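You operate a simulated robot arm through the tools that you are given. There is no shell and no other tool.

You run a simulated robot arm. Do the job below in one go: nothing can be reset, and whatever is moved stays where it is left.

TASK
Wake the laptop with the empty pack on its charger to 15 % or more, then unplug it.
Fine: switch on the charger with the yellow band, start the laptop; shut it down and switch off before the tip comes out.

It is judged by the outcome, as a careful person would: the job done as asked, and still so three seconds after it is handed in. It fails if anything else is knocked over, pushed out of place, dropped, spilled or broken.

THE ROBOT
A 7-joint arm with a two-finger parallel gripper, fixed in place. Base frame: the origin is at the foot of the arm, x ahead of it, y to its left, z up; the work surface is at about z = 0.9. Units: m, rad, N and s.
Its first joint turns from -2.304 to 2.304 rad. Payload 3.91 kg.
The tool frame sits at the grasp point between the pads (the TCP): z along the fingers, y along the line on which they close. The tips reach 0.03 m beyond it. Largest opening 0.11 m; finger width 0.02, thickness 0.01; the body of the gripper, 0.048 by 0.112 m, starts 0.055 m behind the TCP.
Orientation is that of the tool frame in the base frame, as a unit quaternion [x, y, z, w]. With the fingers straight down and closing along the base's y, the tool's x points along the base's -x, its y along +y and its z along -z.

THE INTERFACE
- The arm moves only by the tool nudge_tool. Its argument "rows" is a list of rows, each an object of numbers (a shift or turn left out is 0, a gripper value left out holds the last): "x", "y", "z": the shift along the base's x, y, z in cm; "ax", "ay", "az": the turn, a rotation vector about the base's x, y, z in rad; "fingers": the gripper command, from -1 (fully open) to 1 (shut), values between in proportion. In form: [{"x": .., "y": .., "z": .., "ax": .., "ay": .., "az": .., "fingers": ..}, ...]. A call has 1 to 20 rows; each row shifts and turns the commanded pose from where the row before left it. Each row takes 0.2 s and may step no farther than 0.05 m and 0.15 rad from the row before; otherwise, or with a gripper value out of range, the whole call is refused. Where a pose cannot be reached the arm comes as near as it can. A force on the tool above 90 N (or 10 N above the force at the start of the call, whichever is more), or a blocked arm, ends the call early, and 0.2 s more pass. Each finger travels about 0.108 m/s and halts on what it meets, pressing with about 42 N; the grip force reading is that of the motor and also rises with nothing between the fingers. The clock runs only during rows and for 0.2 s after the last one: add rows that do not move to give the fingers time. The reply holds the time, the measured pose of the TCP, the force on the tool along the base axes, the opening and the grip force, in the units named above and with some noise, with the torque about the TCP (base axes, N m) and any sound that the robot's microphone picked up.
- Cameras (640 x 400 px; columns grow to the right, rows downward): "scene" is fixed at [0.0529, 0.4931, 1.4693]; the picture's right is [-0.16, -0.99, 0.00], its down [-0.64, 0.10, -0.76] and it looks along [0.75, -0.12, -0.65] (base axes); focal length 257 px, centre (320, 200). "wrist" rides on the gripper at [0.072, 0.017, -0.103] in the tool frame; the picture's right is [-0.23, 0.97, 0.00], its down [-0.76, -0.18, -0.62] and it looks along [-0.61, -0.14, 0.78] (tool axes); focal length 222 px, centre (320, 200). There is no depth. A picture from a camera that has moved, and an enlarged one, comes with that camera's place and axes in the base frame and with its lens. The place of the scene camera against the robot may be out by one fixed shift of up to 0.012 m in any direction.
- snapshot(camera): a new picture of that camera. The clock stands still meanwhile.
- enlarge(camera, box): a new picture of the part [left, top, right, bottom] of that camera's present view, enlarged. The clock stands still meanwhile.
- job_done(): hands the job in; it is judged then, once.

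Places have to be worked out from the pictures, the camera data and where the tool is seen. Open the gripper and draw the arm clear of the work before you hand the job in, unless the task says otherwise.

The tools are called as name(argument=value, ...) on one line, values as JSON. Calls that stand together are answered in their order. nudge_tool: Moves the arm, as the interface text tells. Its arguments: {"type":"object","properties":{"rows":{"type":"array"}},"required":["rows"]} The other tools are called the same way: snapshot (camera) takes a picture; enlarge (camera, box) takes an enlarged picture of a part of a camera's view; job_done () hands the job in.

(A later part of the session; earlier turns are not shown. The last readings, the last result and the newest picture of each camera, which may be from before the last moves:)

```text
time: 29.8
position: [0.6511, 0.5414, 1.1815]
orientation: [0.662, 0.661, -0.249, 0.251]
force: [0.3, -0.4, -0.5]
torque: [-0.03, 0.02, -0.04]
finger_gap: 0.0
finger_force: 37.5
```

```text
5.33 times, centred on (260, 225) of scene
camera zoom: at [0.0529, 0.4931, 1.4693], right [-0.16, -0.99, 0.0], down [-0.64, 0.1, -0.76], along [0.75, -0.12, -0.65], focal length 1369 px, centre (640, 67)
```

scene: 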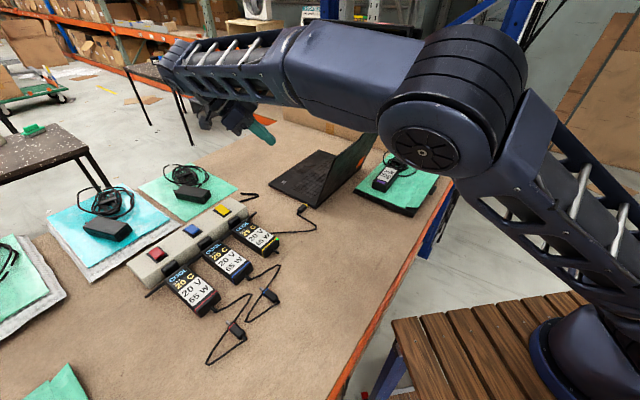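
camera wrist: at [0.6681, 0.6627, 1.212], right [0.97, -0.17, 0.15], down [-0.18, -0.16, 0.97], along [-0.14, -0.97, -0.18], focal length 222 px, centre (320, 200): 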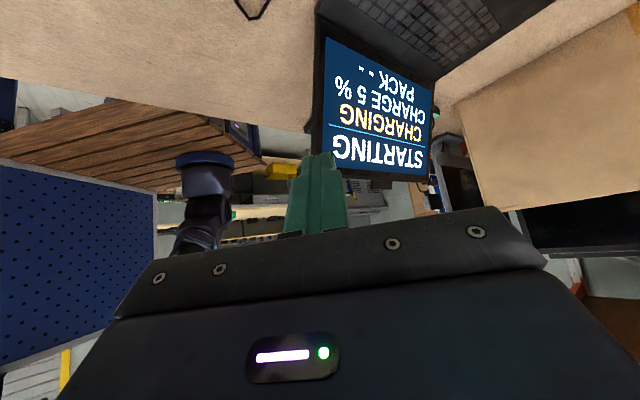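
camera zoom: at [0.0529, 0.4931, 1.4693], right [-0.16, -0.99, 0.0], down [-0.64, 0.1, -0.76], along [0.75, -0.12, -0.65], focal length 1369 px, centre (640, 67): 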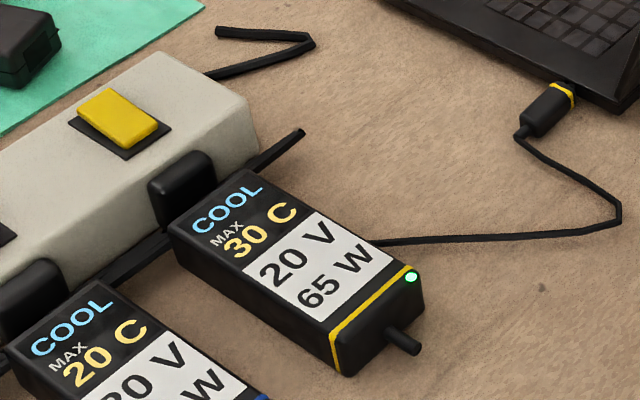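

15 % is displayed; since the readout is in steps of 5, I wait a bit more for 20 % so there's a safe margin while the charger stays cool.

nudge_tool(rows=[{"z": 0}, {"z": 0}, {"z": 0}, {"z": 0}, {"z": 0}, {"z": 0}, {"z": 0}, {"z": 0}, {"z": 0}, {"z": 0}, {"z": 0}, {"z": 0}, {"z": 0}, {"z": 0}, {"z": 0}, {"z": 0}, {"z": 0}])

enlarge(camera="wrist", box=[280, 0, 480, 200])

enlarge(camera="scene", box=[200, 190, 320, 260])

```text
time: 33.4
position: [0.651, 0.5414, 1.1832]
orientation: [0.661, 0.661, -0.251, 0.251]
force: [0.6, -0.1, -0.8]
torque: [-0.02, -0.04, 0.0]
finger_gap: 0.0
finger_force: 37.5
```

```text
2.00 times, centred on (380, 100) of wrist
camera zoom: at [0.6682, 0.6628, 1.2121], right [0.97, -0.17, 0.15], down [-0.18, -0.16, 0.97], along [-0.14, -0.97, -0.18], focal length 444 px, centre (200, 400)
```

zoom: 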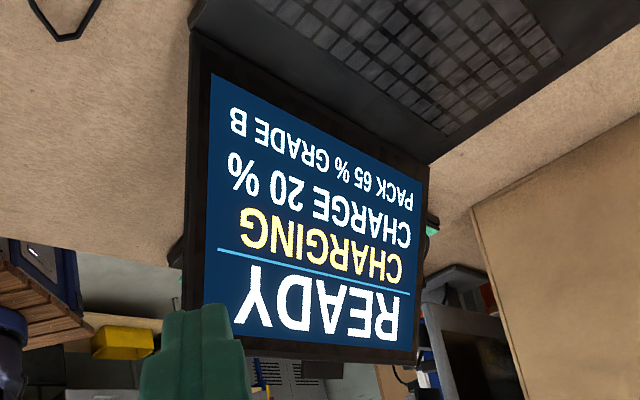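

```text
5.33 times, centred on (260, 225) of scene
camera zoom: at [0.0529, 0.4931, 1.4693], right [-0.16, -0.99, 0.0], down [-0.64, 0.1, -0.76], along [0.75, -0.12, -0.65], focal length 1369 px, centre (640, 67)
```

zoom: 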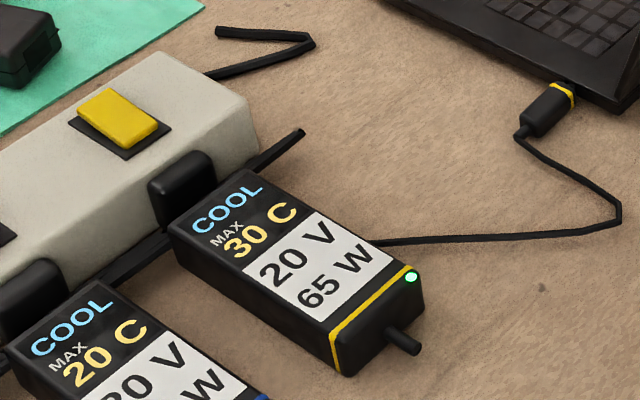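

20 % now. I move back above the power key, restoring the 0.4 rad tilt, stopping about 3 cm above contact to check position.

nudge_tool(rows=[{"x": 4.05, "y": -0.7, "z": -1, "ax": 0.0815}, {"x": 4.05, "y": -0.7, "z": -1, "ax": 0.0815}, {"x": 4.05, "y": -0.7, "z": -1, "ax": 0.0815}, {"x": 4.1, "y": -0.7, "z": -1, "ax": 0.0815}, {"z": -4}, {"z": -4}, {"z": -4}, {"z": -3.5}, {"z": 0}])

snapshot(camera="wrist")

snapshot(camera="scene")

```text
time: 35.4
position: [0.8098, 0.5117, 0.9892]
orientation: [0.693, 0.693, -0.139, 0.14]
force: [-0.5, -0.1, 0.6]
torque: [-0.01, 0.02, -0.02]
finger_gap: 0.0
finger_force: 38.0
```

```text
taken
camera wrist: at [0.8271, 0.6171, 1.0563], right [0.97, -0.21, 0.09], down [-0.18, -0.46, 0.87], along [-0.14, -0.86, -0.49], focal length 222 px, centre (320, 200)
```

wrist: 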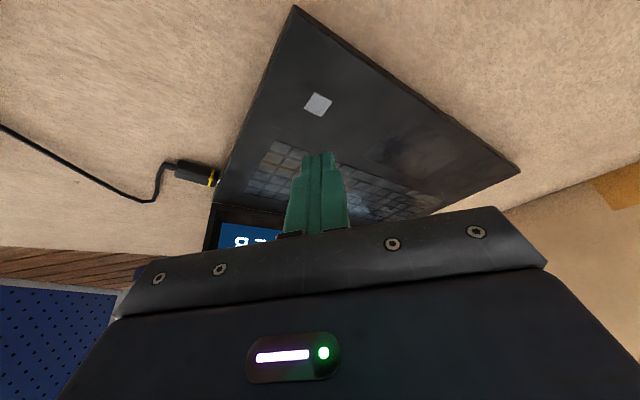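

```text
taken
```

scene: 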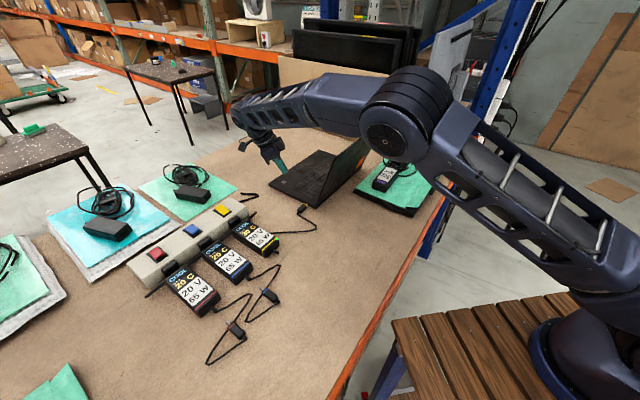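

I correct by a few millimetres toward (0.8135, 0.5135), then press until the click as before.

nudge_tool(rows=[{"x": 0.35, "y": 0.2, "z": -2}, {"z": -1}, {"z": -1}])

snapshot(camera="wrist")

```text
time: 36.2
position: [0.8136, 0.5148, 0.9508]
orientation: [0.694, 0.693, -0.139, 0.14]
force: [-1.7, -1.2, 11.0]
torque: [-0.09, 0.04, -0.01]
finger_gap: 0.0
finger_force: 37.2
```

```text
taken
camera wrist: at [0.83, 0.6208, 1.0167], right [0.97, -0.21, 0.09], down [-0.18, -0.46, 0.87], along [-0.14, -0.86, -0.49], focal length 222 px, centre (320, 200)
```

wrist: 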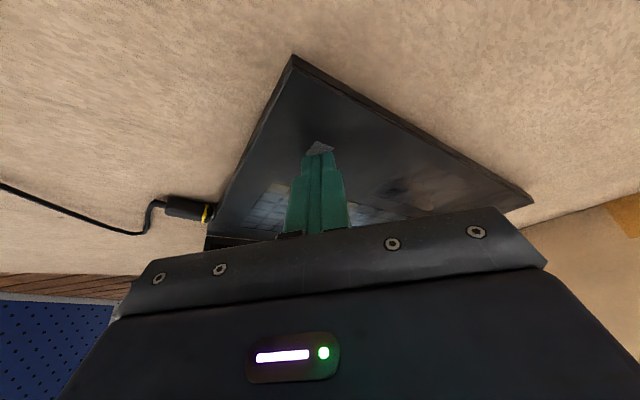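

No click yet at 11 N, and the keyboard is still lit. I press another 1.5 mm.

nudge_tool(rows=[{"z": -0.15}])

snapshot(camera="wrist")

```text
time: 36.6
position: [0.8133, 0.5156, 0.9495]
orientation: [0.694, 0.693, -0.139, 0.14]
force: [-7.4, -7.6, 28.9]
torque: [-0.28, 0.28, -0.06]
finger_gap: 0.0001
finger_force: 36.9
```

```text
taken
camera wrist: at [0.8302, 0.6209, 1.0168], right [0.97, -0.21, 0.09], down [-0.18, -0.46, 0.87], along [-0.14, -0.86, -0.49], focal length 222 px, centre (320, 200)
```

wrist: 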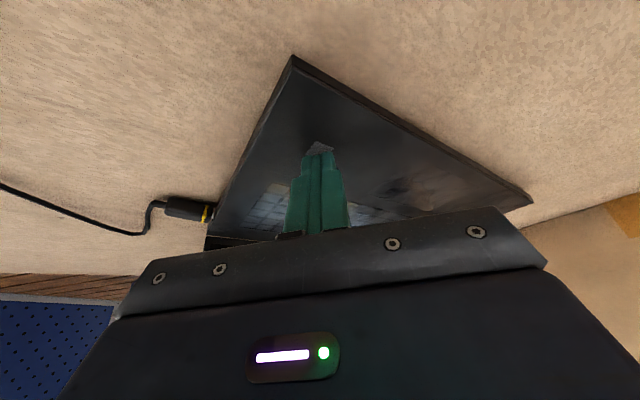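

29 N with no click heard. I lift and read the screen to see whether it registered.

nudge_tool(rows=[{"z": 3}, {"z": 5}, {"z": 5}, {"z": 4.5}])

enlarge(camera="wrist", box=[180, 0, 480, 250])

enlarge(camera="scene", box=[200, 190, 320, 260])

```text
time: 37.6
position: [0.8122, 0.5202, 1.1229]
orientation: [0.693, 0.693, -0.14, 0.14]
force: [0.0, 0.7, -0.7]
torque: [-0.06, 0.01, -0.03]
finger_gap: 0.0
finger_force: 37.8
```

```text
1.60 times, centred on (330, 125) of wrist
camera zoom: at [0.83, 0.626, 1.1894], right [0.97, -0.21, 0.09], down [-0.18, -0.46, 0.87], along [-0.14, -0.86, -0.48], focal length 355 px, centre (304, 320)
```

zoom: 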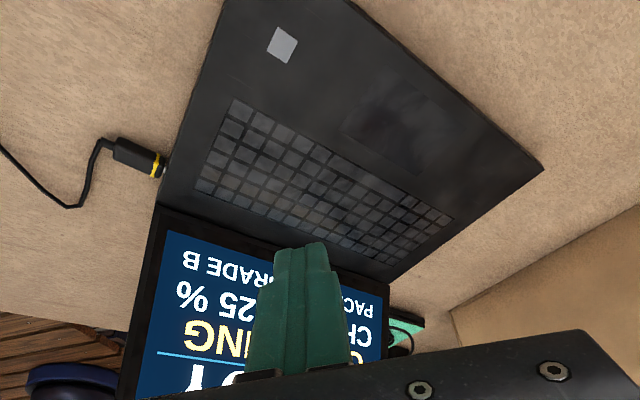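

```text
5.33 times, centred on (260, 225) of scene
camera zoom: at [0.0529, 0.4931, 1.4693], right [-0.16, -0.99, 0.0], down [-0.64, 0.1, -0.76], along [0.75, -0.12, -0.65], focal length 1369 px, centre (640, 67)
```

zoom: 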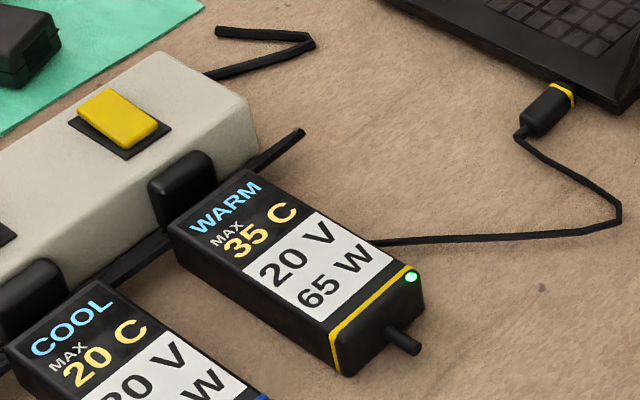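

The laptop is still on (25 %), so that press didn't register; the charger has become WARM at 35 C. The key measures at (0.816, 0.5115), so I correct the aim to it and press again.

nudge_tool(rows=[{"x": 0.3, "y": -0.7, "z": -5}, {"z": -5}, {"z": -5}, {"z": -1.0}, {"z": 0}])

enlarge(camera="wrist", box=[220, 60, 420, 220])

enlarge(camera="scene", box=[240, 120, 340, 220])

```text
refused: row 1 steps farther than a row can; nothing moved
```

```text
2.50 times, centred on (320, 140) of wrist
camera zoom: at [0.83, 0.626, 1.1894], right [0.97, -0.21, 0.09], down [-0.18, -0.46, 0.87], along [-0.14, -0.86, -0.48], focal length 555 px, centre (320, 350)
```

zoom: 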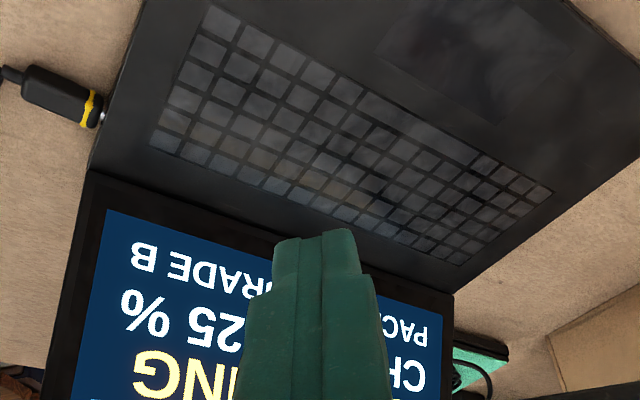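

```text
4.00 times, centred on (290, 170) of scene
camera zoom: at [0.0529, 0.4931, 1.4693], right [-0.16, -0.99, 0.0], down [-0.64, 0.1, -0.76], along [0.75, -0.12, -0.65], focal length 1027 px, centre (440, 320)
```

zoom: 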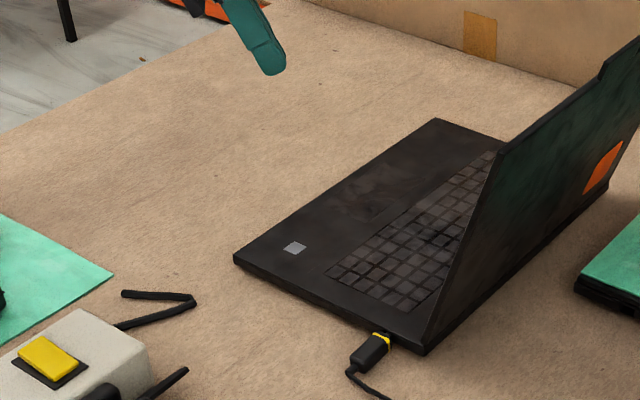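

The first row was slightly over the step limit. I repeat the approach with a shorter first row.

nudge_tool(rows=[{"x": 0.3, "y": -0.7, "z": -4.5}, {"z": -4.9}, {"z": -4.9}, {"z": -1.6}, {"z": 0}])

enlarge(camera="wrist", box=[220, 60, 420, 220])

enlarge(camera="scene", box=[240, 120, 340, 220])

```text
time: 38.8
position: [0.8142, 0.5097, 0.9616]
orientation: [0.693, 0.693, -0.139, 0.141]
force: [-1.0, 0.7, 0.2]
torque: [0.02, 0.01, 0.01]
finger_gap: 0.0001
finger_force: 37.6
```

```text
2.50 times, centred on (320, 140) of wrist
camera zoom: at [0.8326, 0.6154, 1.0286], right [0.97, -0.21, 0.09], down [-0.18, -0.46, 0.87], along [-0.14, -0.86, -0.49], focal length 555 px, centre (320, 350)
```

zoom: 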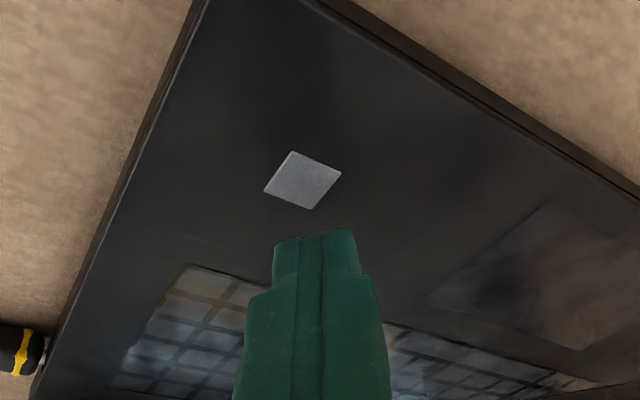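

```text
4.00 times, centred on (290, 170) of scene
camera zoom: at [0.0529, 0.4931, 1.4693], right [-0.16, -0.99, 0.0], down [-0.64, 0.1, -0.76], along [0.75, -0.12, -0.65], focal length 1027 px, centre (440, 320)
```

zoom: 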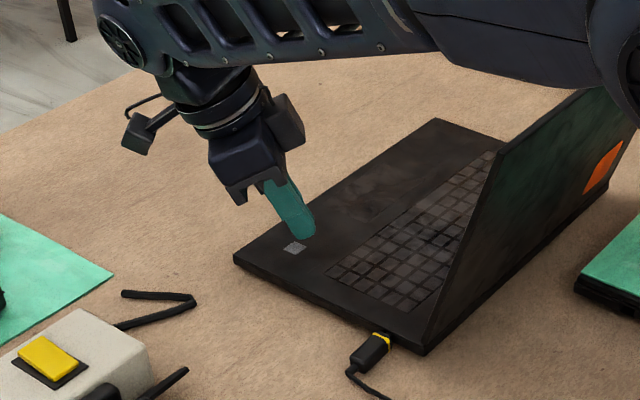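

Still hovering 1 cm above; the key is at (0.816, 0.512), and the rounded tip lands slightly behind the TCP in -y, so I shift +6 mm in y and press in one step like the press that clicked.

nudge_tool(rows=[{"y": 0.6}, {"z": -0.3}, {"z": -1.0}])

enlarge(camera="wrist", box=[220, 60, 420, 220])

```text
time: 39.6
position: [0.8162, 0.5148, 0.9493]
orientation: [0.694, 0.693, -0.14, 0.14]
force: [-1.9, -1.5, 7.2]
torque: [-0.07, 0.07, 0.0]
finger_gap: 0.0001
finger_force: 37.5
```

```text
2.50 times, centred on (320, 140) of wrist
camera zoom: at [0.8327, 0.6208, 1.0166], right [0.97, -0.21, 0.09], down [-0.18, -0.46, 0.87], along [-0.14, -0.86, -0.49], focal length 555 px, centre (320, 350)
```

zoom: 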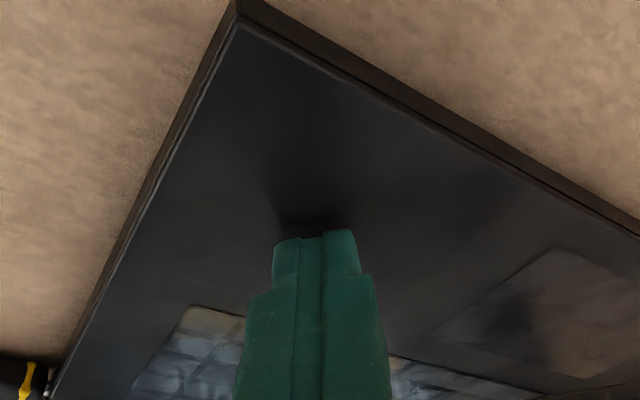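

The key is now fully under the tip, with 7 N. I press another 1.5 mm.

nudge_tool(rows=[{"z": -0.15}])

enlarge(camera="wrist", box=[120, 60, 420, 240])

```text
time: 40.0
position: [0.8154, 0.5155, 0.9501]
orientation: [0.694, 0.693, -0.138, 0.141]
force: [3.6, 5.1, 23.7]
torque: [0.14, -0.17, -0.16]
finger_gap: 0.0002
finger_force: 38.0
```

```text
2.13 times, centred on (270, 150) of wrist
camera zoom: at [0.8323, 0.6206, 1.0169], right [0.97, -0.21, 0.09], down [-0.18, -0.46, 0.87], along [-0.14, -0.86, -0.49], focal length 474 px, centre (427, 307)
```

zoom: 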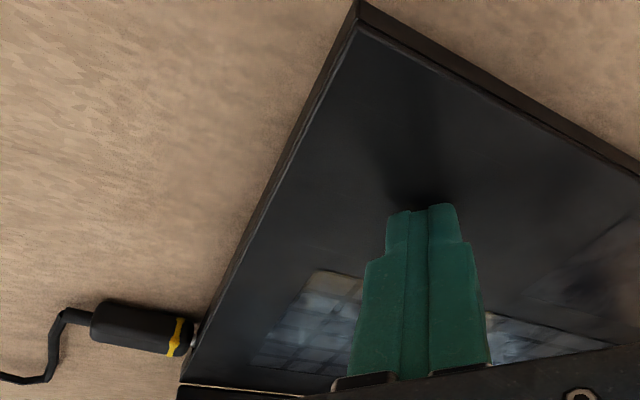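

24 N on the key and the keyboard is still lit. Shutting down may need a hold, so I keep it pressed for a second and listen.

nudge_tool(rows=[{"z": 0}, {"z": 0}, {"z": 0}, {"z": 0}])

enlarge(camera="wrist", box=[120, 60, 420, 240])

enlarge(camera="scene", box=[200, 190, 320, 260])

```text
time: 41.0
position: [0.8137, 0.5148, 0.9501]
orientation: [0.694, 0.693, -0.138, 0.141]
force: [12.5, 14.1, 45.0]
torque: [0.3, -0.37, 0.06]
finger_gap: 0.0001
finger_force: 37.5
```

```text
2.13 times, centred on (270, 150) of wrist
camera zoom: at [0.832, 0.6203, 1.0168], right [0.97, -0.21, 0.09], down [-0.18, -0.46, 0.87], along [-0.14, -0.86, -0.49], focal length 474 px, centre (427, 307)
```

zoom: 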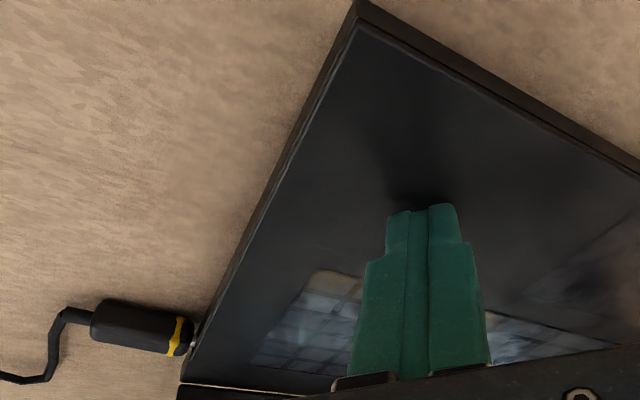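

```text
5.33 times, centred on (260, 225) of scene
camera zoom: at [0.0529, 0.4931, 1.4693], right [-0.16, -0.99, 0.0], down [-0.64, 0.1, -0.76], along [0.75, -0.12, -0.65], focal length 1369 px, centre (640, 67)
```

zoom: 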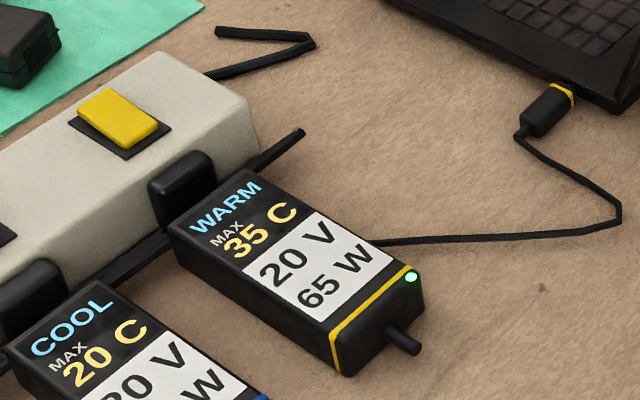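

No change yet, with the force slowly building up to 45 N, so I don't push on. I lift and read the screen for any state change.

nudge_tool(rows=[{"z": 3}, {"z": 4.9}, {"z": 4.9}, {"z": 4.5}])

enlarge(camera="wrist", box=[180, 0, 480, 250])

enlarge(camera="scene", box=[200, 140, 400, 260])

```text
time: 42.0
position: [0.8171, 0.5159, 1.1198]
orientation: [0.693, 0.693, -0.141, 0.141]
force: [0.8, 0.4, -0.6]
torque: [-0.01, 0.03, -0.02]
finger_gap: 0.0
finger_force: 37.7
```

```text
1.60 times, centred on (330, 125) of wrist
camera zoom: at [0.8342, 0.6221, 1.1858], right [0.97, -0.21, 0.09], down [-0.18, -0.46, 0.87], along [-0.14, -0.86, -0.48], focal length 355 px, centre (304, 320)
```

zoom: 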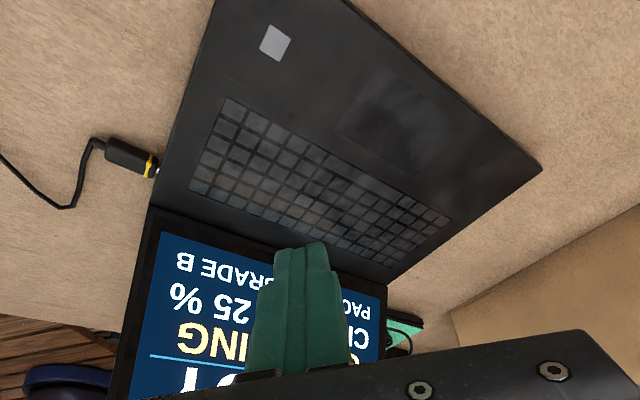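

```text
3.20 times, centred on (300, 200) of scene
camera zoom: at [0.0529, 0.4931, 1.4693], right [-0.16, -0.99, 0.0], down [-0.64, 0.1, -0.76], along [0.75, -0.12, -0.65], focal length 822 px, centre (384, 200)
```

zoom: 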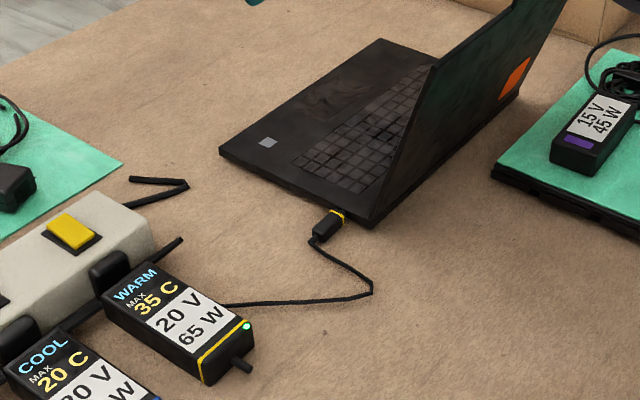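

I need to read the whole screen, so I go back to the viewing pose used before.

nudge_tool(rows=[{"x": -4.1, "y": 0.6, "z": 1.5, "ax": -0.0815}, {"x": -4.1, "y": 0.6, "z": 1.5, "ax": -0.0815}, {"x": -4.1, "y": 0.6, "z": 1.5, "ax": -0.0815}, {"x": -4.1, "y": 0.7, "z": 1.5, "ax": -0.0815}])

enlarge(camera="wrist", box=[280, 0, 480, 200])

enlarge(camera="scene", box=[200, 190, 320, 260])

```text
time: 43.0
position: [0.6542, 0.5415, 1.1797]
orientation: [0.661, 0.661, -0.251, 0.251]
force: [0.3, -0.3, -0.6]
torque: [0.0, 0.05, -0.1]
finger_gap: 0.0001
finger_force: 37.5
```

```text
2.00 times, centred on (380, 100) of wrist
camera zoom: at [0.6716, 0.663, 1.2081], right [0.97, -0.17, 0.15], down [-0.18, -0.16, 0.97], along [-0.14, -0.97, -0.18], focal length 444 px, centre (200, 400)
```

zoom: 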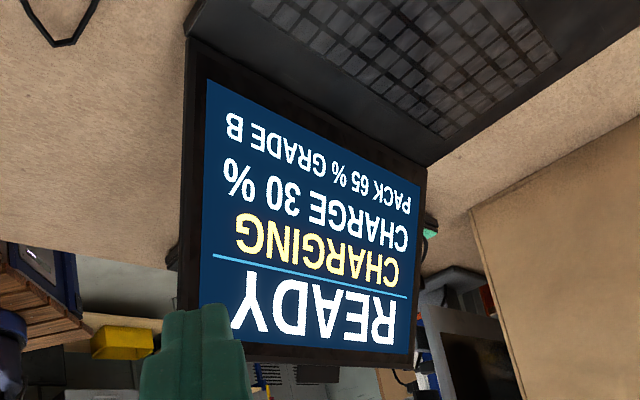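

```text
5.33 times, centred on (260, 225) of scene
camera zoom: at [0.0529, 0.4931, 1.4693], right [-0.16, -0.99, 0.0], down [-0.64, 0.1, -0.76], along [0.75, -0.12, -0.65], focal length 1369 px, centre (640, 67)
```

zoom: 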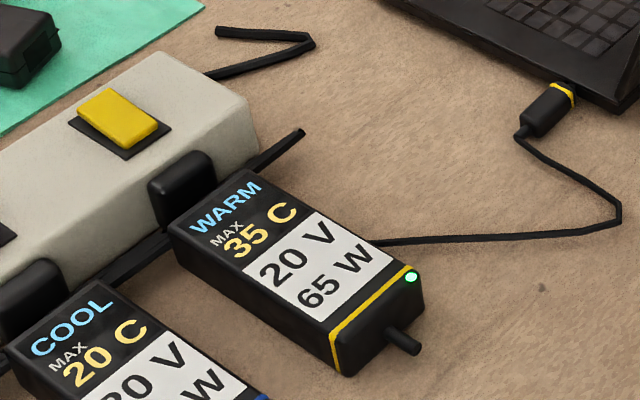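

Still READY (30 %), so a short press doesn't shut it down and a longer hold is the likely way. I return over the key, stopping 1.5 cm above contact.

nudge_tool(rows=[{"x": 4.0, "y": -0.6, "z": -2, "ax": 0.0815}, {"x": 4.0, "y": -0.6, "z": -2, "ax": 0.0815}, {"x": 4.0, "y": -0.6, "z": -2, "ax": 0.0815}, {"x": 4.1, "y": -0.6, "z": -2, "ax": 0.0815}, {"z": -4.5}, {"z": -4.5}, {"z": -4.0}, {"z": 0}])

enlarge(camera="wrist", box=[220, 60, 420, 220])

```text
time: 44.8
position: [0.8143, 0.5154, 0.9709]
orientation: [0.693, 0.693, -0.139, 0.14]
force: [0.2, 0.3, 0.0]
torque: [0.07, -0.01, -0.01]
finger_gap: 0.0
finger_force: 37.9
```

```text
2.50 times, centred on (320, 140) of wrist
camera zoom: at [0.8321, 0.6214, 1.038], right [0.97, -0.21, 0.09], down [-0.18, -0.46, 0.87], along [-0.14, -0.86, -0.49], focal length 555 px, centre (320, 350)
```

zoom: 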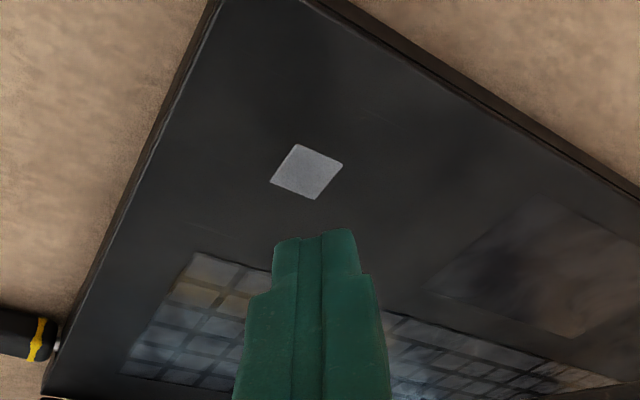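

I'm aligned over the key. I press gently and hold about 1 s, then check force and sound.

nudge_tool(rows=[{"x": 0.1, "z": -1.2}, {"z": -1.0}, {"z": 0}, {"z": 0}, {"z": 0}])

enlarge(camera="wrist", box=[120, 60, 420, 240])

```text
time: 46.0
position: [0.8158, 0.5142, 0.9501]
orientation: [0.694, 0.693, -0.138, 0.14]
force: [0.9, -1.5, 9.6]
torque: [-0.04, 0.0, -0.12]
finger_gap: 0.0
finger_force: 37.9
```

```text
2.13 times, centred on (270, 150) of wrist
camera zoom: at [0.8326, 0.6203, 1.0167], right [0.97, -0.21, 0.09], down [-0.18, -0.46, 0.87], along [-0.14, -0.86, -0.49], focal length 474 px, centre (427, 307)
```

zoom: 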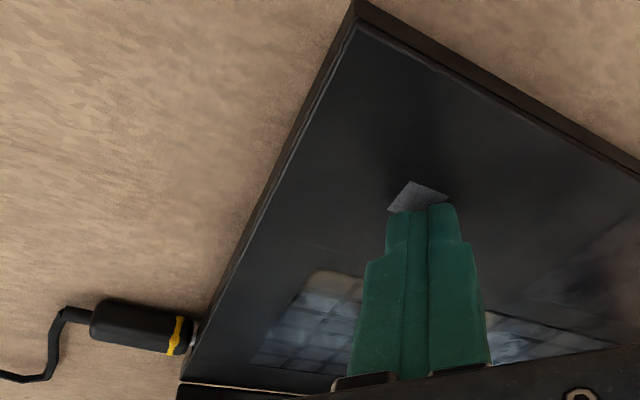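

The key is still half visible, so it isn't pushed in at this force. I press a touch deeper and hold.

nudge_tool(rows=[{"y": 0.1, "z": -0.15}, {"z": 0}, {"z": 0}])

enlarge(camera="wrist", box=[120, 60, 420, 240])

```text
time: 46.8
position: [0.8145, 0.5147, 0.9493]
orientation: [0.694, 0.693, -0.138, 0.141]
force: [-0.6, -10.7, 36.2]
torque: [-0.45, -0.02, -0.16]
finger_gap: 0.0
finger_force: 37.7
```

```text
2.13 times, centred on (270, 150) of wrist
camera zoom: at [0.8326, 0.6207, 1.0167], right [0.97, -0.21, 0.09], down [-0.18, -0.46, 0.87], along [-0.14, -0.86, -0.49], focal length 474 px, centre (427, 307)
```

zoom: 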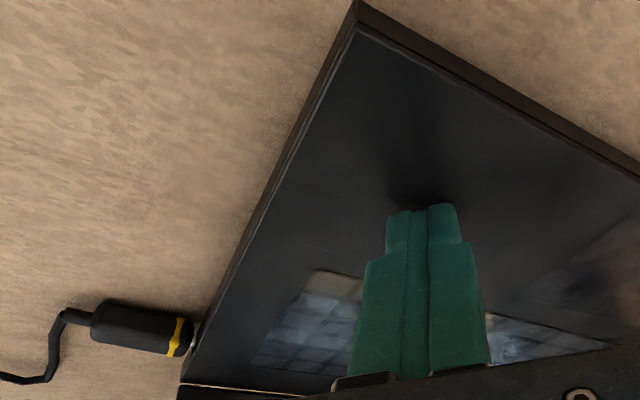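

Now the key is fully sunk. I hold it down for about 2 s, easing slightly so the force doesn't build.

nudge_tool(rows=[{"z": 0.03, "y": 0.05}, {"z": 0.02}, {"z": 0.02}, {"z": 0.02}, {"z": 0.02}, {"z": 0.02}, {"z": 0.02}])

enlarge(camera="wrist", box=[120, 60, 420, 240])

```text
time: 48.4
position: [0.8146, 0.5164, 0.9506]
orientation: [0.694, 0.692, -0.139, 0.14]
force: [1.6, -14.9, 37.6]
torque: [-0.55, -0.05, 0.02]
finger_gap: 0.0
finger_force: 37.1
```

```text
2.13 times, centred on (270, 150) of wrist
camera zoom: at [0.8325, 0.6223, 1.0167], right [0.97, -0.21, 0.09], down [-0.18, -0.46, 0.87], along [-0.14, -0.86, -0.49], focal length 474 px, centre (427, 307)
```

zoom: 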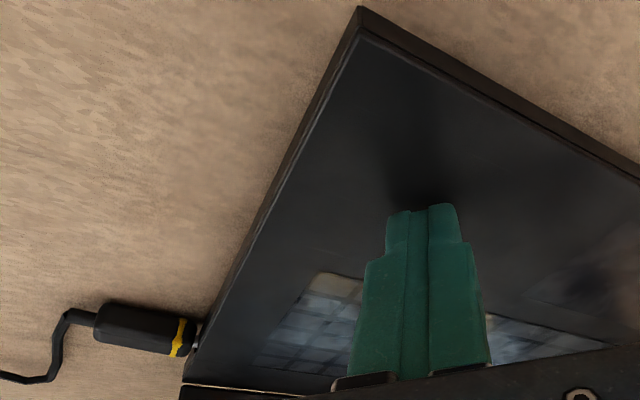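

Held about 2 s and the screen is still lit. I continue the hold for a further 1.5 s and listen.

nudge_tool(rows=[{"y": -0.1, "z": 0.02}, {"z": 0.02}, {"z": 0.02}, {"z": 0.02}, {"z": 0.02}, {"z": 0.02}, {"z": 0.02}])

enlarge(camera="wrist", box=[120, 60, 420, 240])

enlarge(camera="scene", box=[200, 190, 320, 260])

```text
time: 50.0
position: [0.815, 0.5168, 0.9507]
orientation: [0.693, 0.694, -0.138, 0.14]
force: [9.5, 4.3, 24.0]
torque: [0.03, -0.3, 0.02]
finger_gap: 0.0
finger_force: 38.0
```

```text
2.13 times, centred on (270, 150) of wrist
camera zoom: at [0.8311, 0.6223, 1.0168], right [0.97, -0.21, 0.09], down [-0.18, -0.46, 0.87], along [-0.14, -0.86, -0.49], focal length 474 px, centre (427, 307)
```

zoom: 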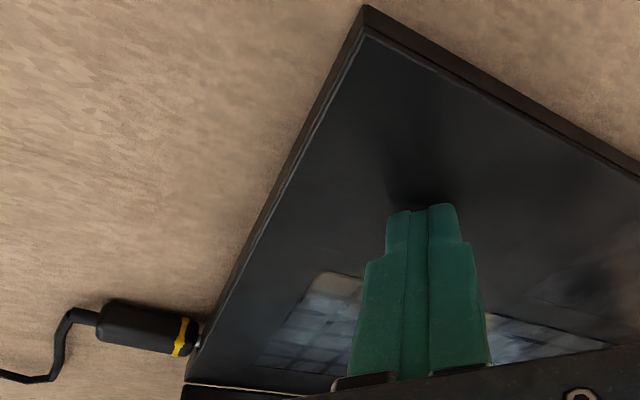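

```text
5.33 times, centred on (260, 225) of scene
camera zoom: at [0.0529, 0.4931, 1.4693], right [-0.16, -0.99, 0.0], down [-0.64, 0.1, -0.76], along [0.75, -0.12, -0.65], focal length 1369 px, centre (640, 67)
```

zoom: 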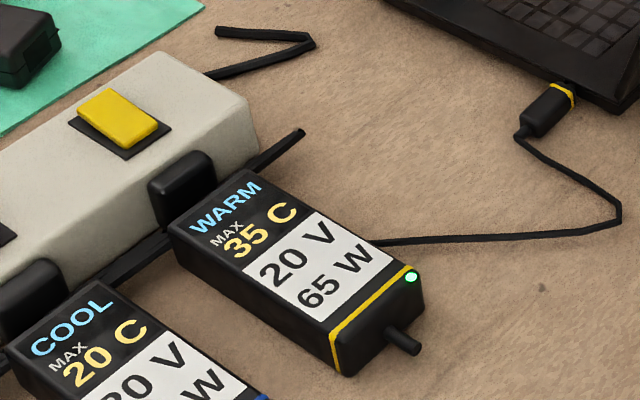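

The screen is still lit. I look closer at the tip to understand what it is actually touching.

enlarge(camera="wrist", box=[280, 120, 360, 180])

enlarge(camera="scene", box=[255, 150, 345, 215])

```text
6.67 times, centred on (320, 150) of wrist
camera zoom: at [0.8311, 0.6223, 1.0168], right [0.97, -0.21, 0.09], down [-0.18, -0.46, 0.87], along [-0.14, -0.86, -0.49], focal length 1481 px, centre (320, 533)
```

zoom: 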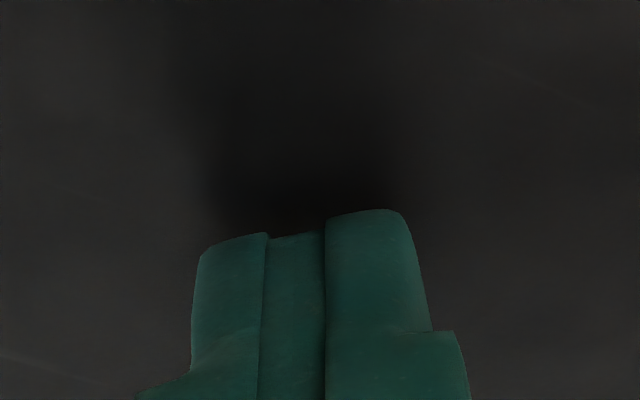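

```text
6.15 times, centred on (300, 182) of scene
camera zoom: at [0.0529, 0.4931, 1.4693], right [-0.16, -0.99, 0.0], down [-0.64, 0.1, -0.76], along [0.75, -0.12, -0.65], focal length 1580 px, centre (443, 308)
```

zoom: 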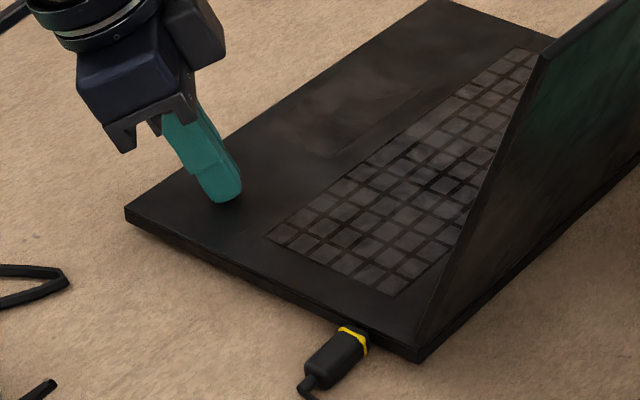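

The key is fully down yet nothing changes, so a hold isn't what it wants; the press that worked was brief. I release to hover and then tap it briefly.

nudge_tool(rows=[{"z": 1.0}, {"z": 0.6}, {"z": 0}])

enlarge(camera="wrist", box=[120, 60, 420, 240])

```text
time: 50.8
position: [0.8154, 0.5172, 0.9646]
orientation: [0.693, 0.693, -0.14, 0.141]
force: [0.7, -0.3, 0.3]
torque: [0.02, -0.02, 0.02]
finger_gap: 0.0002
finger_force: 38.0
```

```text
2.13 times, centred on (270, 150) of wrist
camera zoom: at [0.8319, 0.6217, 1.0314], right [0.97, -0.21, 0.09], down [-0.18, -0.46, 0.87], along [-0.14, -0.86, -0.49], focal length 474 px, centre (427, 307)
```

zoom: 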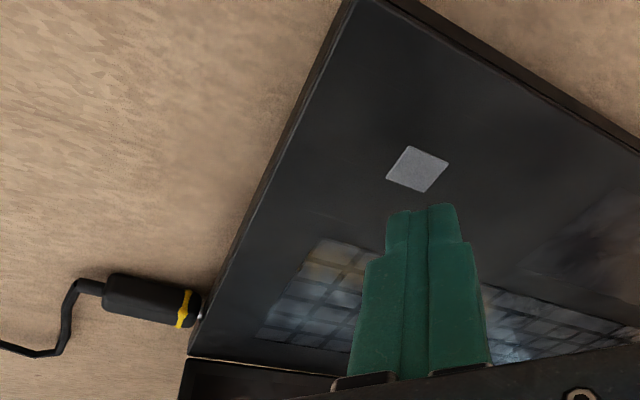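

The laptop hasn't moved. Now a brief tap: down quickly and up again at once.

nudge_tool(rows=[{"y": -0.1, "z": -0.9}, {"z": -1.0}, {"z": 3.0}, {"z": 4.5}, {"z": 4.5}, {"z": 4.5}])

enlarge(camera="wrist", box=[180, 0, 480, 250])

enlarge(camera="scene", box=[200, 190, 320, 260])

```text
time: 52.2
position: [0.8172, 0.5186, 1.1148]
orientation: [0.693, 0.693, -0.141, 0.14]
force: [0.5, 1.6, -1.1]
torque: [-0.04, 0.02, 0.0]
finger_gap: 0.0001
finger_force: 38.0
```

```text
1.60 times, centred on (330, 125) of wrist
camera zoom: at [0.8352, 0.6238, 1.1809], right [0.97, -0.21, 0.09], down [-0.18, -0.46, 0.87], along [-0.14, -0.86, -0.48], focal length 355 px, centre (304, 320)
```

zoom: 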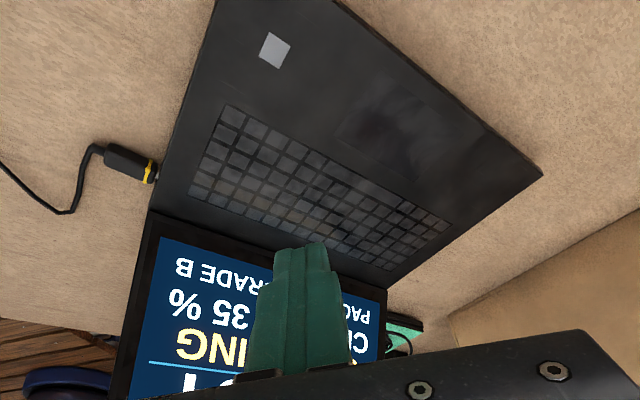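

```text
5.33 times, centred on (260, 225) of scene
camera zoom: at [0.0529, 0.4931, 1.4693], right [-0.16, -0.99, 0.0], down [-0.64, 0.1, -0.76], along [0.75, -0.12, -0.65], focal length 1369 px, centre (640, 67)
```

zoom: 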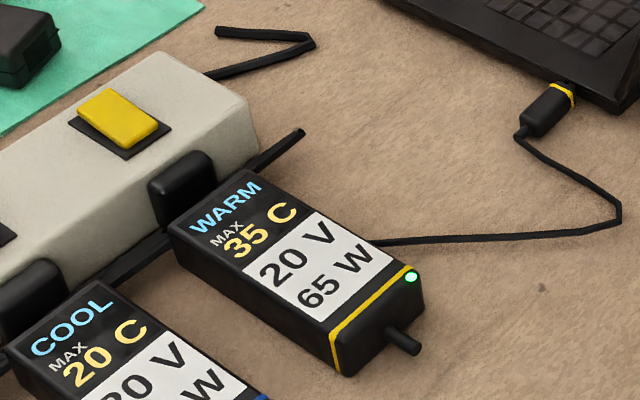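

Still on (35 %), and that tap may have been too short to sink the key. I hover over the key again and check the pose, then make a firm short press of about 0.4 s.

nudge_tool(rows=[{"x": -0.2, "y": -0.25, "z": -4.5}, {"z": -4.5}, {"z": -4.5}, {"z": -1.7}, {"z": 0}, {"z": 0}])

```text
time: 53.6
position: [0.8142, 0.5129, 0.9624]
orientation: [0.694, 0.693, -0.14, 0.14]
force: [1.2, -0.4, 0.9]
torque: [0.04, 0.0, -0.02]
finger_gap: 0.0
finger_force: 37.3
```

I'm at (0.814, 0.513, 0.962). I do the firm press now and take a picture before releasing.

nudge_tool(rows=[{"y": 0.25, "z": -0.4}, {"z": -1.2}])

enlarge(camera="wrist", box=[120, 60, 420, 240])

```text
time: 54.2
position: [0.814, 0.5153, 0.9513]
orientation: [0.694, 0.693, -0.138, 0.14]
force: [-11.6, -3.5, 34.7]
torque: [-0.2, 0.34, -0.23]
finger_gap: 0.0001
finger_force: 37.4
```

```text
2.13 times, centred on (270, 150) of wrist
camera zoom: at [0.8313, 0.6206, 1.0169], right [0.97, -0.21, 0.09], down [-0.18, -0.46, 0.87], along [-0.14, -0.86, -0.49], focal length 474 px, centre (427, 307)
```

zoom: 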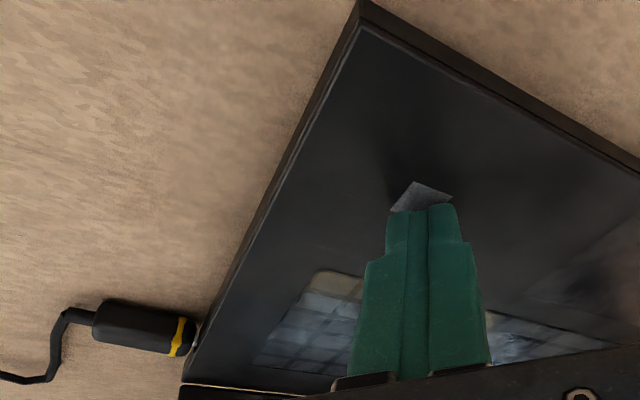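

The key is still up at 35 N, so it hasn't actually travelled. I push slightly further and watch whether it sinks and clicks.

nudge_tool(rows=[{"z": -0.15}])

enlarge(camera="wrist", box=[120, 60, 420, 240])

```text
time: 54.6
position: [0.8148, 0.5162, 0.9498]
orientation: [0.694, 0.692, -0.136, 0.141]
force: [-7.4, -5.3, 70.1]
torque: [-0.33, 0.22, -0.09]
finger_gap: 0.0
finger_force: 37.7
heard: click
```

```text
2.13 times, centred on (270, 150) of wrist
camera zoom: at [0.8309, 0.6205, 1.017], right [0.97, -0.21, 0.1], down [-0.18, -0.46, 0.87], along [-0.14, -0.86, -0.49], focal length 474 px, centre (427, 307)
```

zoom: 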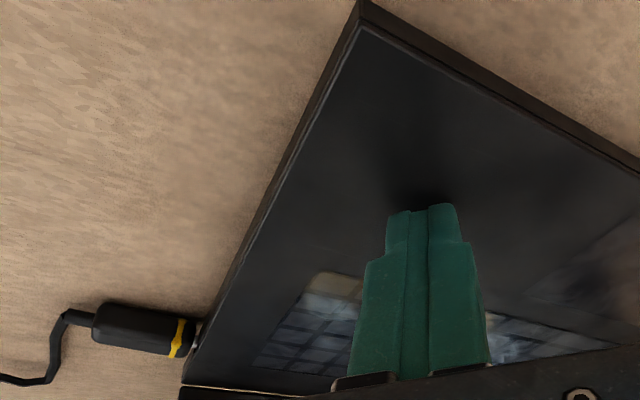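

Click heard, with the key sunk. I release at once and read the screen.

nudge_tool(rows=[{"z": 3}, {"z": 4.9}, {"z": 4.9}, {"z": 4.5}])

enlarge(camera="wrist", box=[180, 0, 480, 250])

enlarge(camera="scene", box=[200, 190, 320, 260])

```text
time: 55.6
position: [0.8151, 0.5117, 1.1131]
orientation: [0.693, 0.693, -0.139, 0.14]
force: [0.3, 1.2, -0.4]
torque: [-0.07, -0.02, 0.01]
finger_gap: 0.0
finger_force: 37.9
```

```text
1.60 times, centred on (330, 125) of wrist
camera zoom: at [0.8329, 0.6182, 1.1808], right [0.97, -0.21, 0.09], down [-0.18, -0.46, 0.87], along [-0.14, -0.86, -0.49], focal length 355 px, centre (304, 320)
```

zoom: 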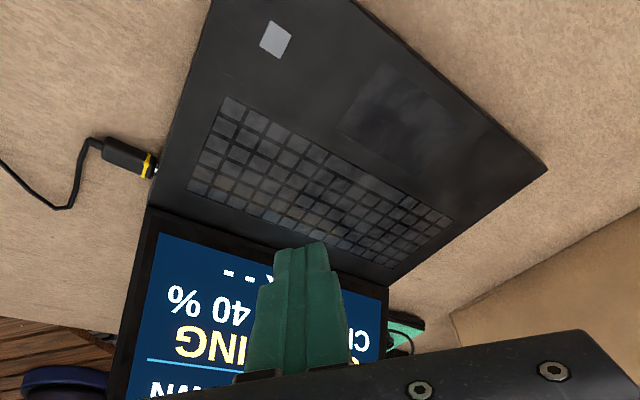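

```text
5.33 times, centred on (260, 225) of scene
camera zoom: at [0.0529, 0.4931, 1.4693], right [-0.16, -0.99, 0.0], down [-0.64, 0.1, -0.76], along [0.75, -0.12, -0.65], focal length 1369 px, centre (640, 67)
```

zoom: 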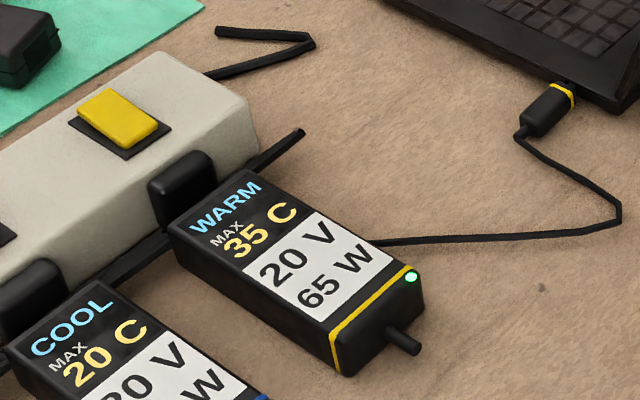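

The screen now says "... DOWN" with PACK "--": it's shutting down at 40 %. I wait for it to go dark.

nudge_tool(rows=[{"z": 0}, {"z": 0}, {"z": 0}, {"z": 0}, {"z": 0}, {"z": 0}, {"z": 0}, {"z": 0}, {"z": 0}, {"z": 0}])

enlarge(camera="wrist", box=[180, 0, 480, 250])

```text
time: 57.8
position: [0.8145, 0.5133, 1.1153]
orientation: [0.693, 0.694, -0.138, 0.141]
force: [-0.4, 0.9, -0.2]
torque: [-0.02, 0.02, 0.0]
finger_gap: 0.0001
finger_force: 38.0
```

```text
1.60 times, centred on (330, 125) of wrist
camera zoom: at [0.8328, 0.618, 1.1815], right [0.97, -0.21, 0.09], down [-0.18, -0.46, 0.87], along [-0.14, -0.86, -0.49], focal length 355 px, centre (304, 320)
```

zoom: 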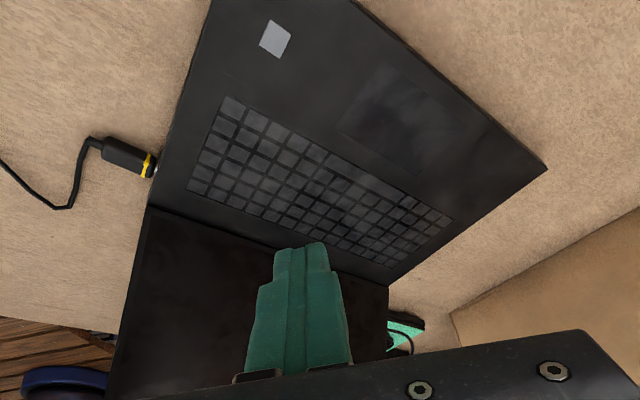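

The display is dark: the laptop is shut down. I go to the yellow switch and hover above it.

nudge_tool(rows=[{"x": -2.5, "y": 3.1, "ax": 0.1}, {"x": -2.5, "y": 3.1, "ax": 0.1}, {"x": -2.5, "y": 3.1, "ax": 0.1}, {"x": -2.5, "y": 3.1, "ax": 0.1}, {"x": -2.5, "y": 3.1}, {"x": -2.5, "y": 3.1}, {"z": -4.5}, {"z": -4.5}, {"z": -2.5}, {"z": 0}])

snapshot(camera="wrist")

enlarge(camera="scene", box=[200, 190, 320, 260])

```text
time: 60.0
position: [0.6647, 0.7023, 1.0015]
orientation: [0.707, 0.707, 0.001, 0.0]
force: [0.1, 1.0, 0.0]
torque: [0.0, 0.0, -0.03]
finger_gap: 0.0
finger_force: 37.2
```

```text
taken
camera wrist: at [0.6806, 0.7722, 1.1032], right [0.97, -0.23, 0.0], down [-0.18, -0.76, 0.62], along [-0.14, -0.61, -0.78], focal length 222 px, centre (320, 200)
```

wrist: 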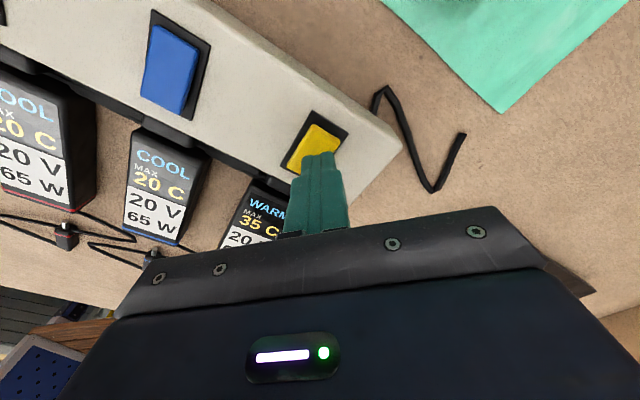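

```text
5.33 times, centred on (260, 225) of scene
camera zoom: at [0.0529, 0.4931, 1.4693], right [-0.16, -0.99, 0.0], down [-0.64, 0.1, -0.76], along [0.75, -0.12, -0.65], focal length 1369 px, centre (640, 67)
```

zoom: 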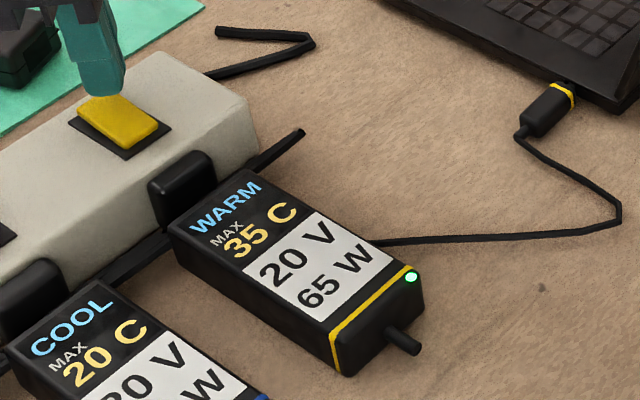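

The charger is still on. I press the yellow switch in small steps, watching the LED.

nudge_tool(rows=[{"x": -0.1, "y": -0.3, "z": -1.0}, {"z": -0.6}, {"z": -0.3}])

enlarge(camera="scene", box=[200, 190, 320, 260])

```text
time: 60.8
position: [0.663, 0.697, 0.9847]
orientation: [0.707, 0.707, 0.003, -0.001]
force: [3.0, 0.4, 25.9]
torque: [-0.02, -0.12, 0.23]
finger_gap: 0.0
finger_force: 37.7
```

```text
5.33 times, centred on (260, 225) of scene
camera zoom: at [0.0529, 0.4931, 1.4693], right [-0.16, -0.99, 0.0], down [-0.64, 0.1, -0.76], along [0.75, -0.12, -0.65], focal length 1369 px, centre (640, 67)
```

zoom: 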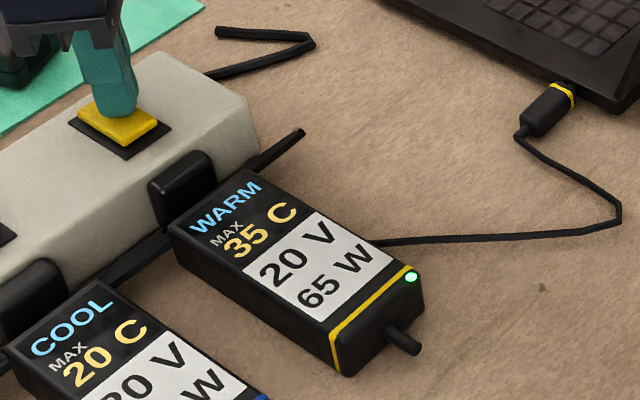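

The LED is still on at 26 N. I look at the switch's tilt up close before pressing more.

enlarge(camera="scene", box=[205, 190, 255, 225])

enlarge(camera="wrist", box=[260, 80, 380, 180])

enlarge(camera="scene", box=[135, 210, 215, 275])

```text
11.43 times, centred on (230, 208) of scene
camera zoom: at [0.0529, 0.4931, 1.4693], right [-0.16, -0.99, 0.0], down [-0.64, 0.1, -0.76], along [0.75, -0.12, -0.65], focal length 2934 px, centre (1349, 114)
```

zoom: 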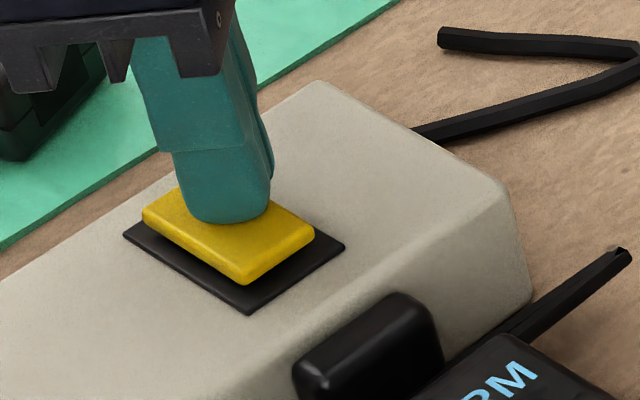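

```text
4.00 times, centred on (320, 130) of wrist
camera zoom: at [0.6793, 0.7683, 1.0882], right [0.97, -0.23, 0.0], down [-0.18, -0.76, 0.62], along [-0.14, -0.6, -0.79], focal length 888 px, centre (320, 480)
```

zoom: 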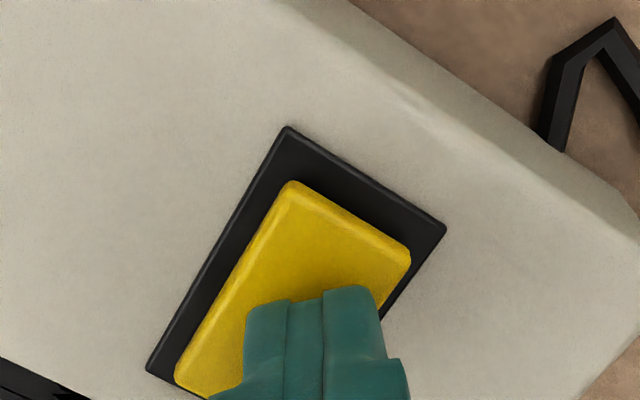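

```text
6.15 times, centred on (175, 242) of scene
camera zoom: at [0.0529, 0.4931, 1.4693], right [-0.16, -0.99, 0.0], down [-0.64, 0.1, -0.76], along [0.75, -0.12, -0.65], focal length 1580 px, centre (1212, -62)
```

zoom: 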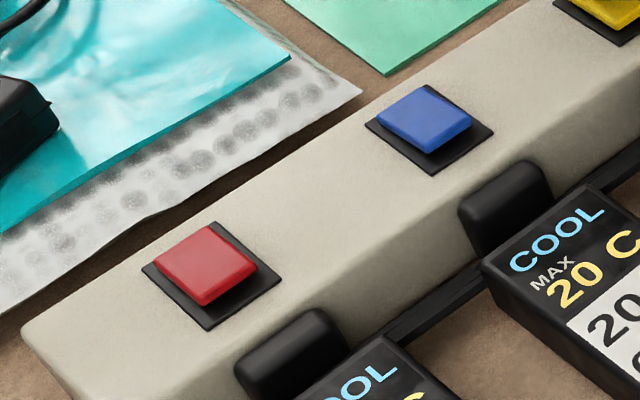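

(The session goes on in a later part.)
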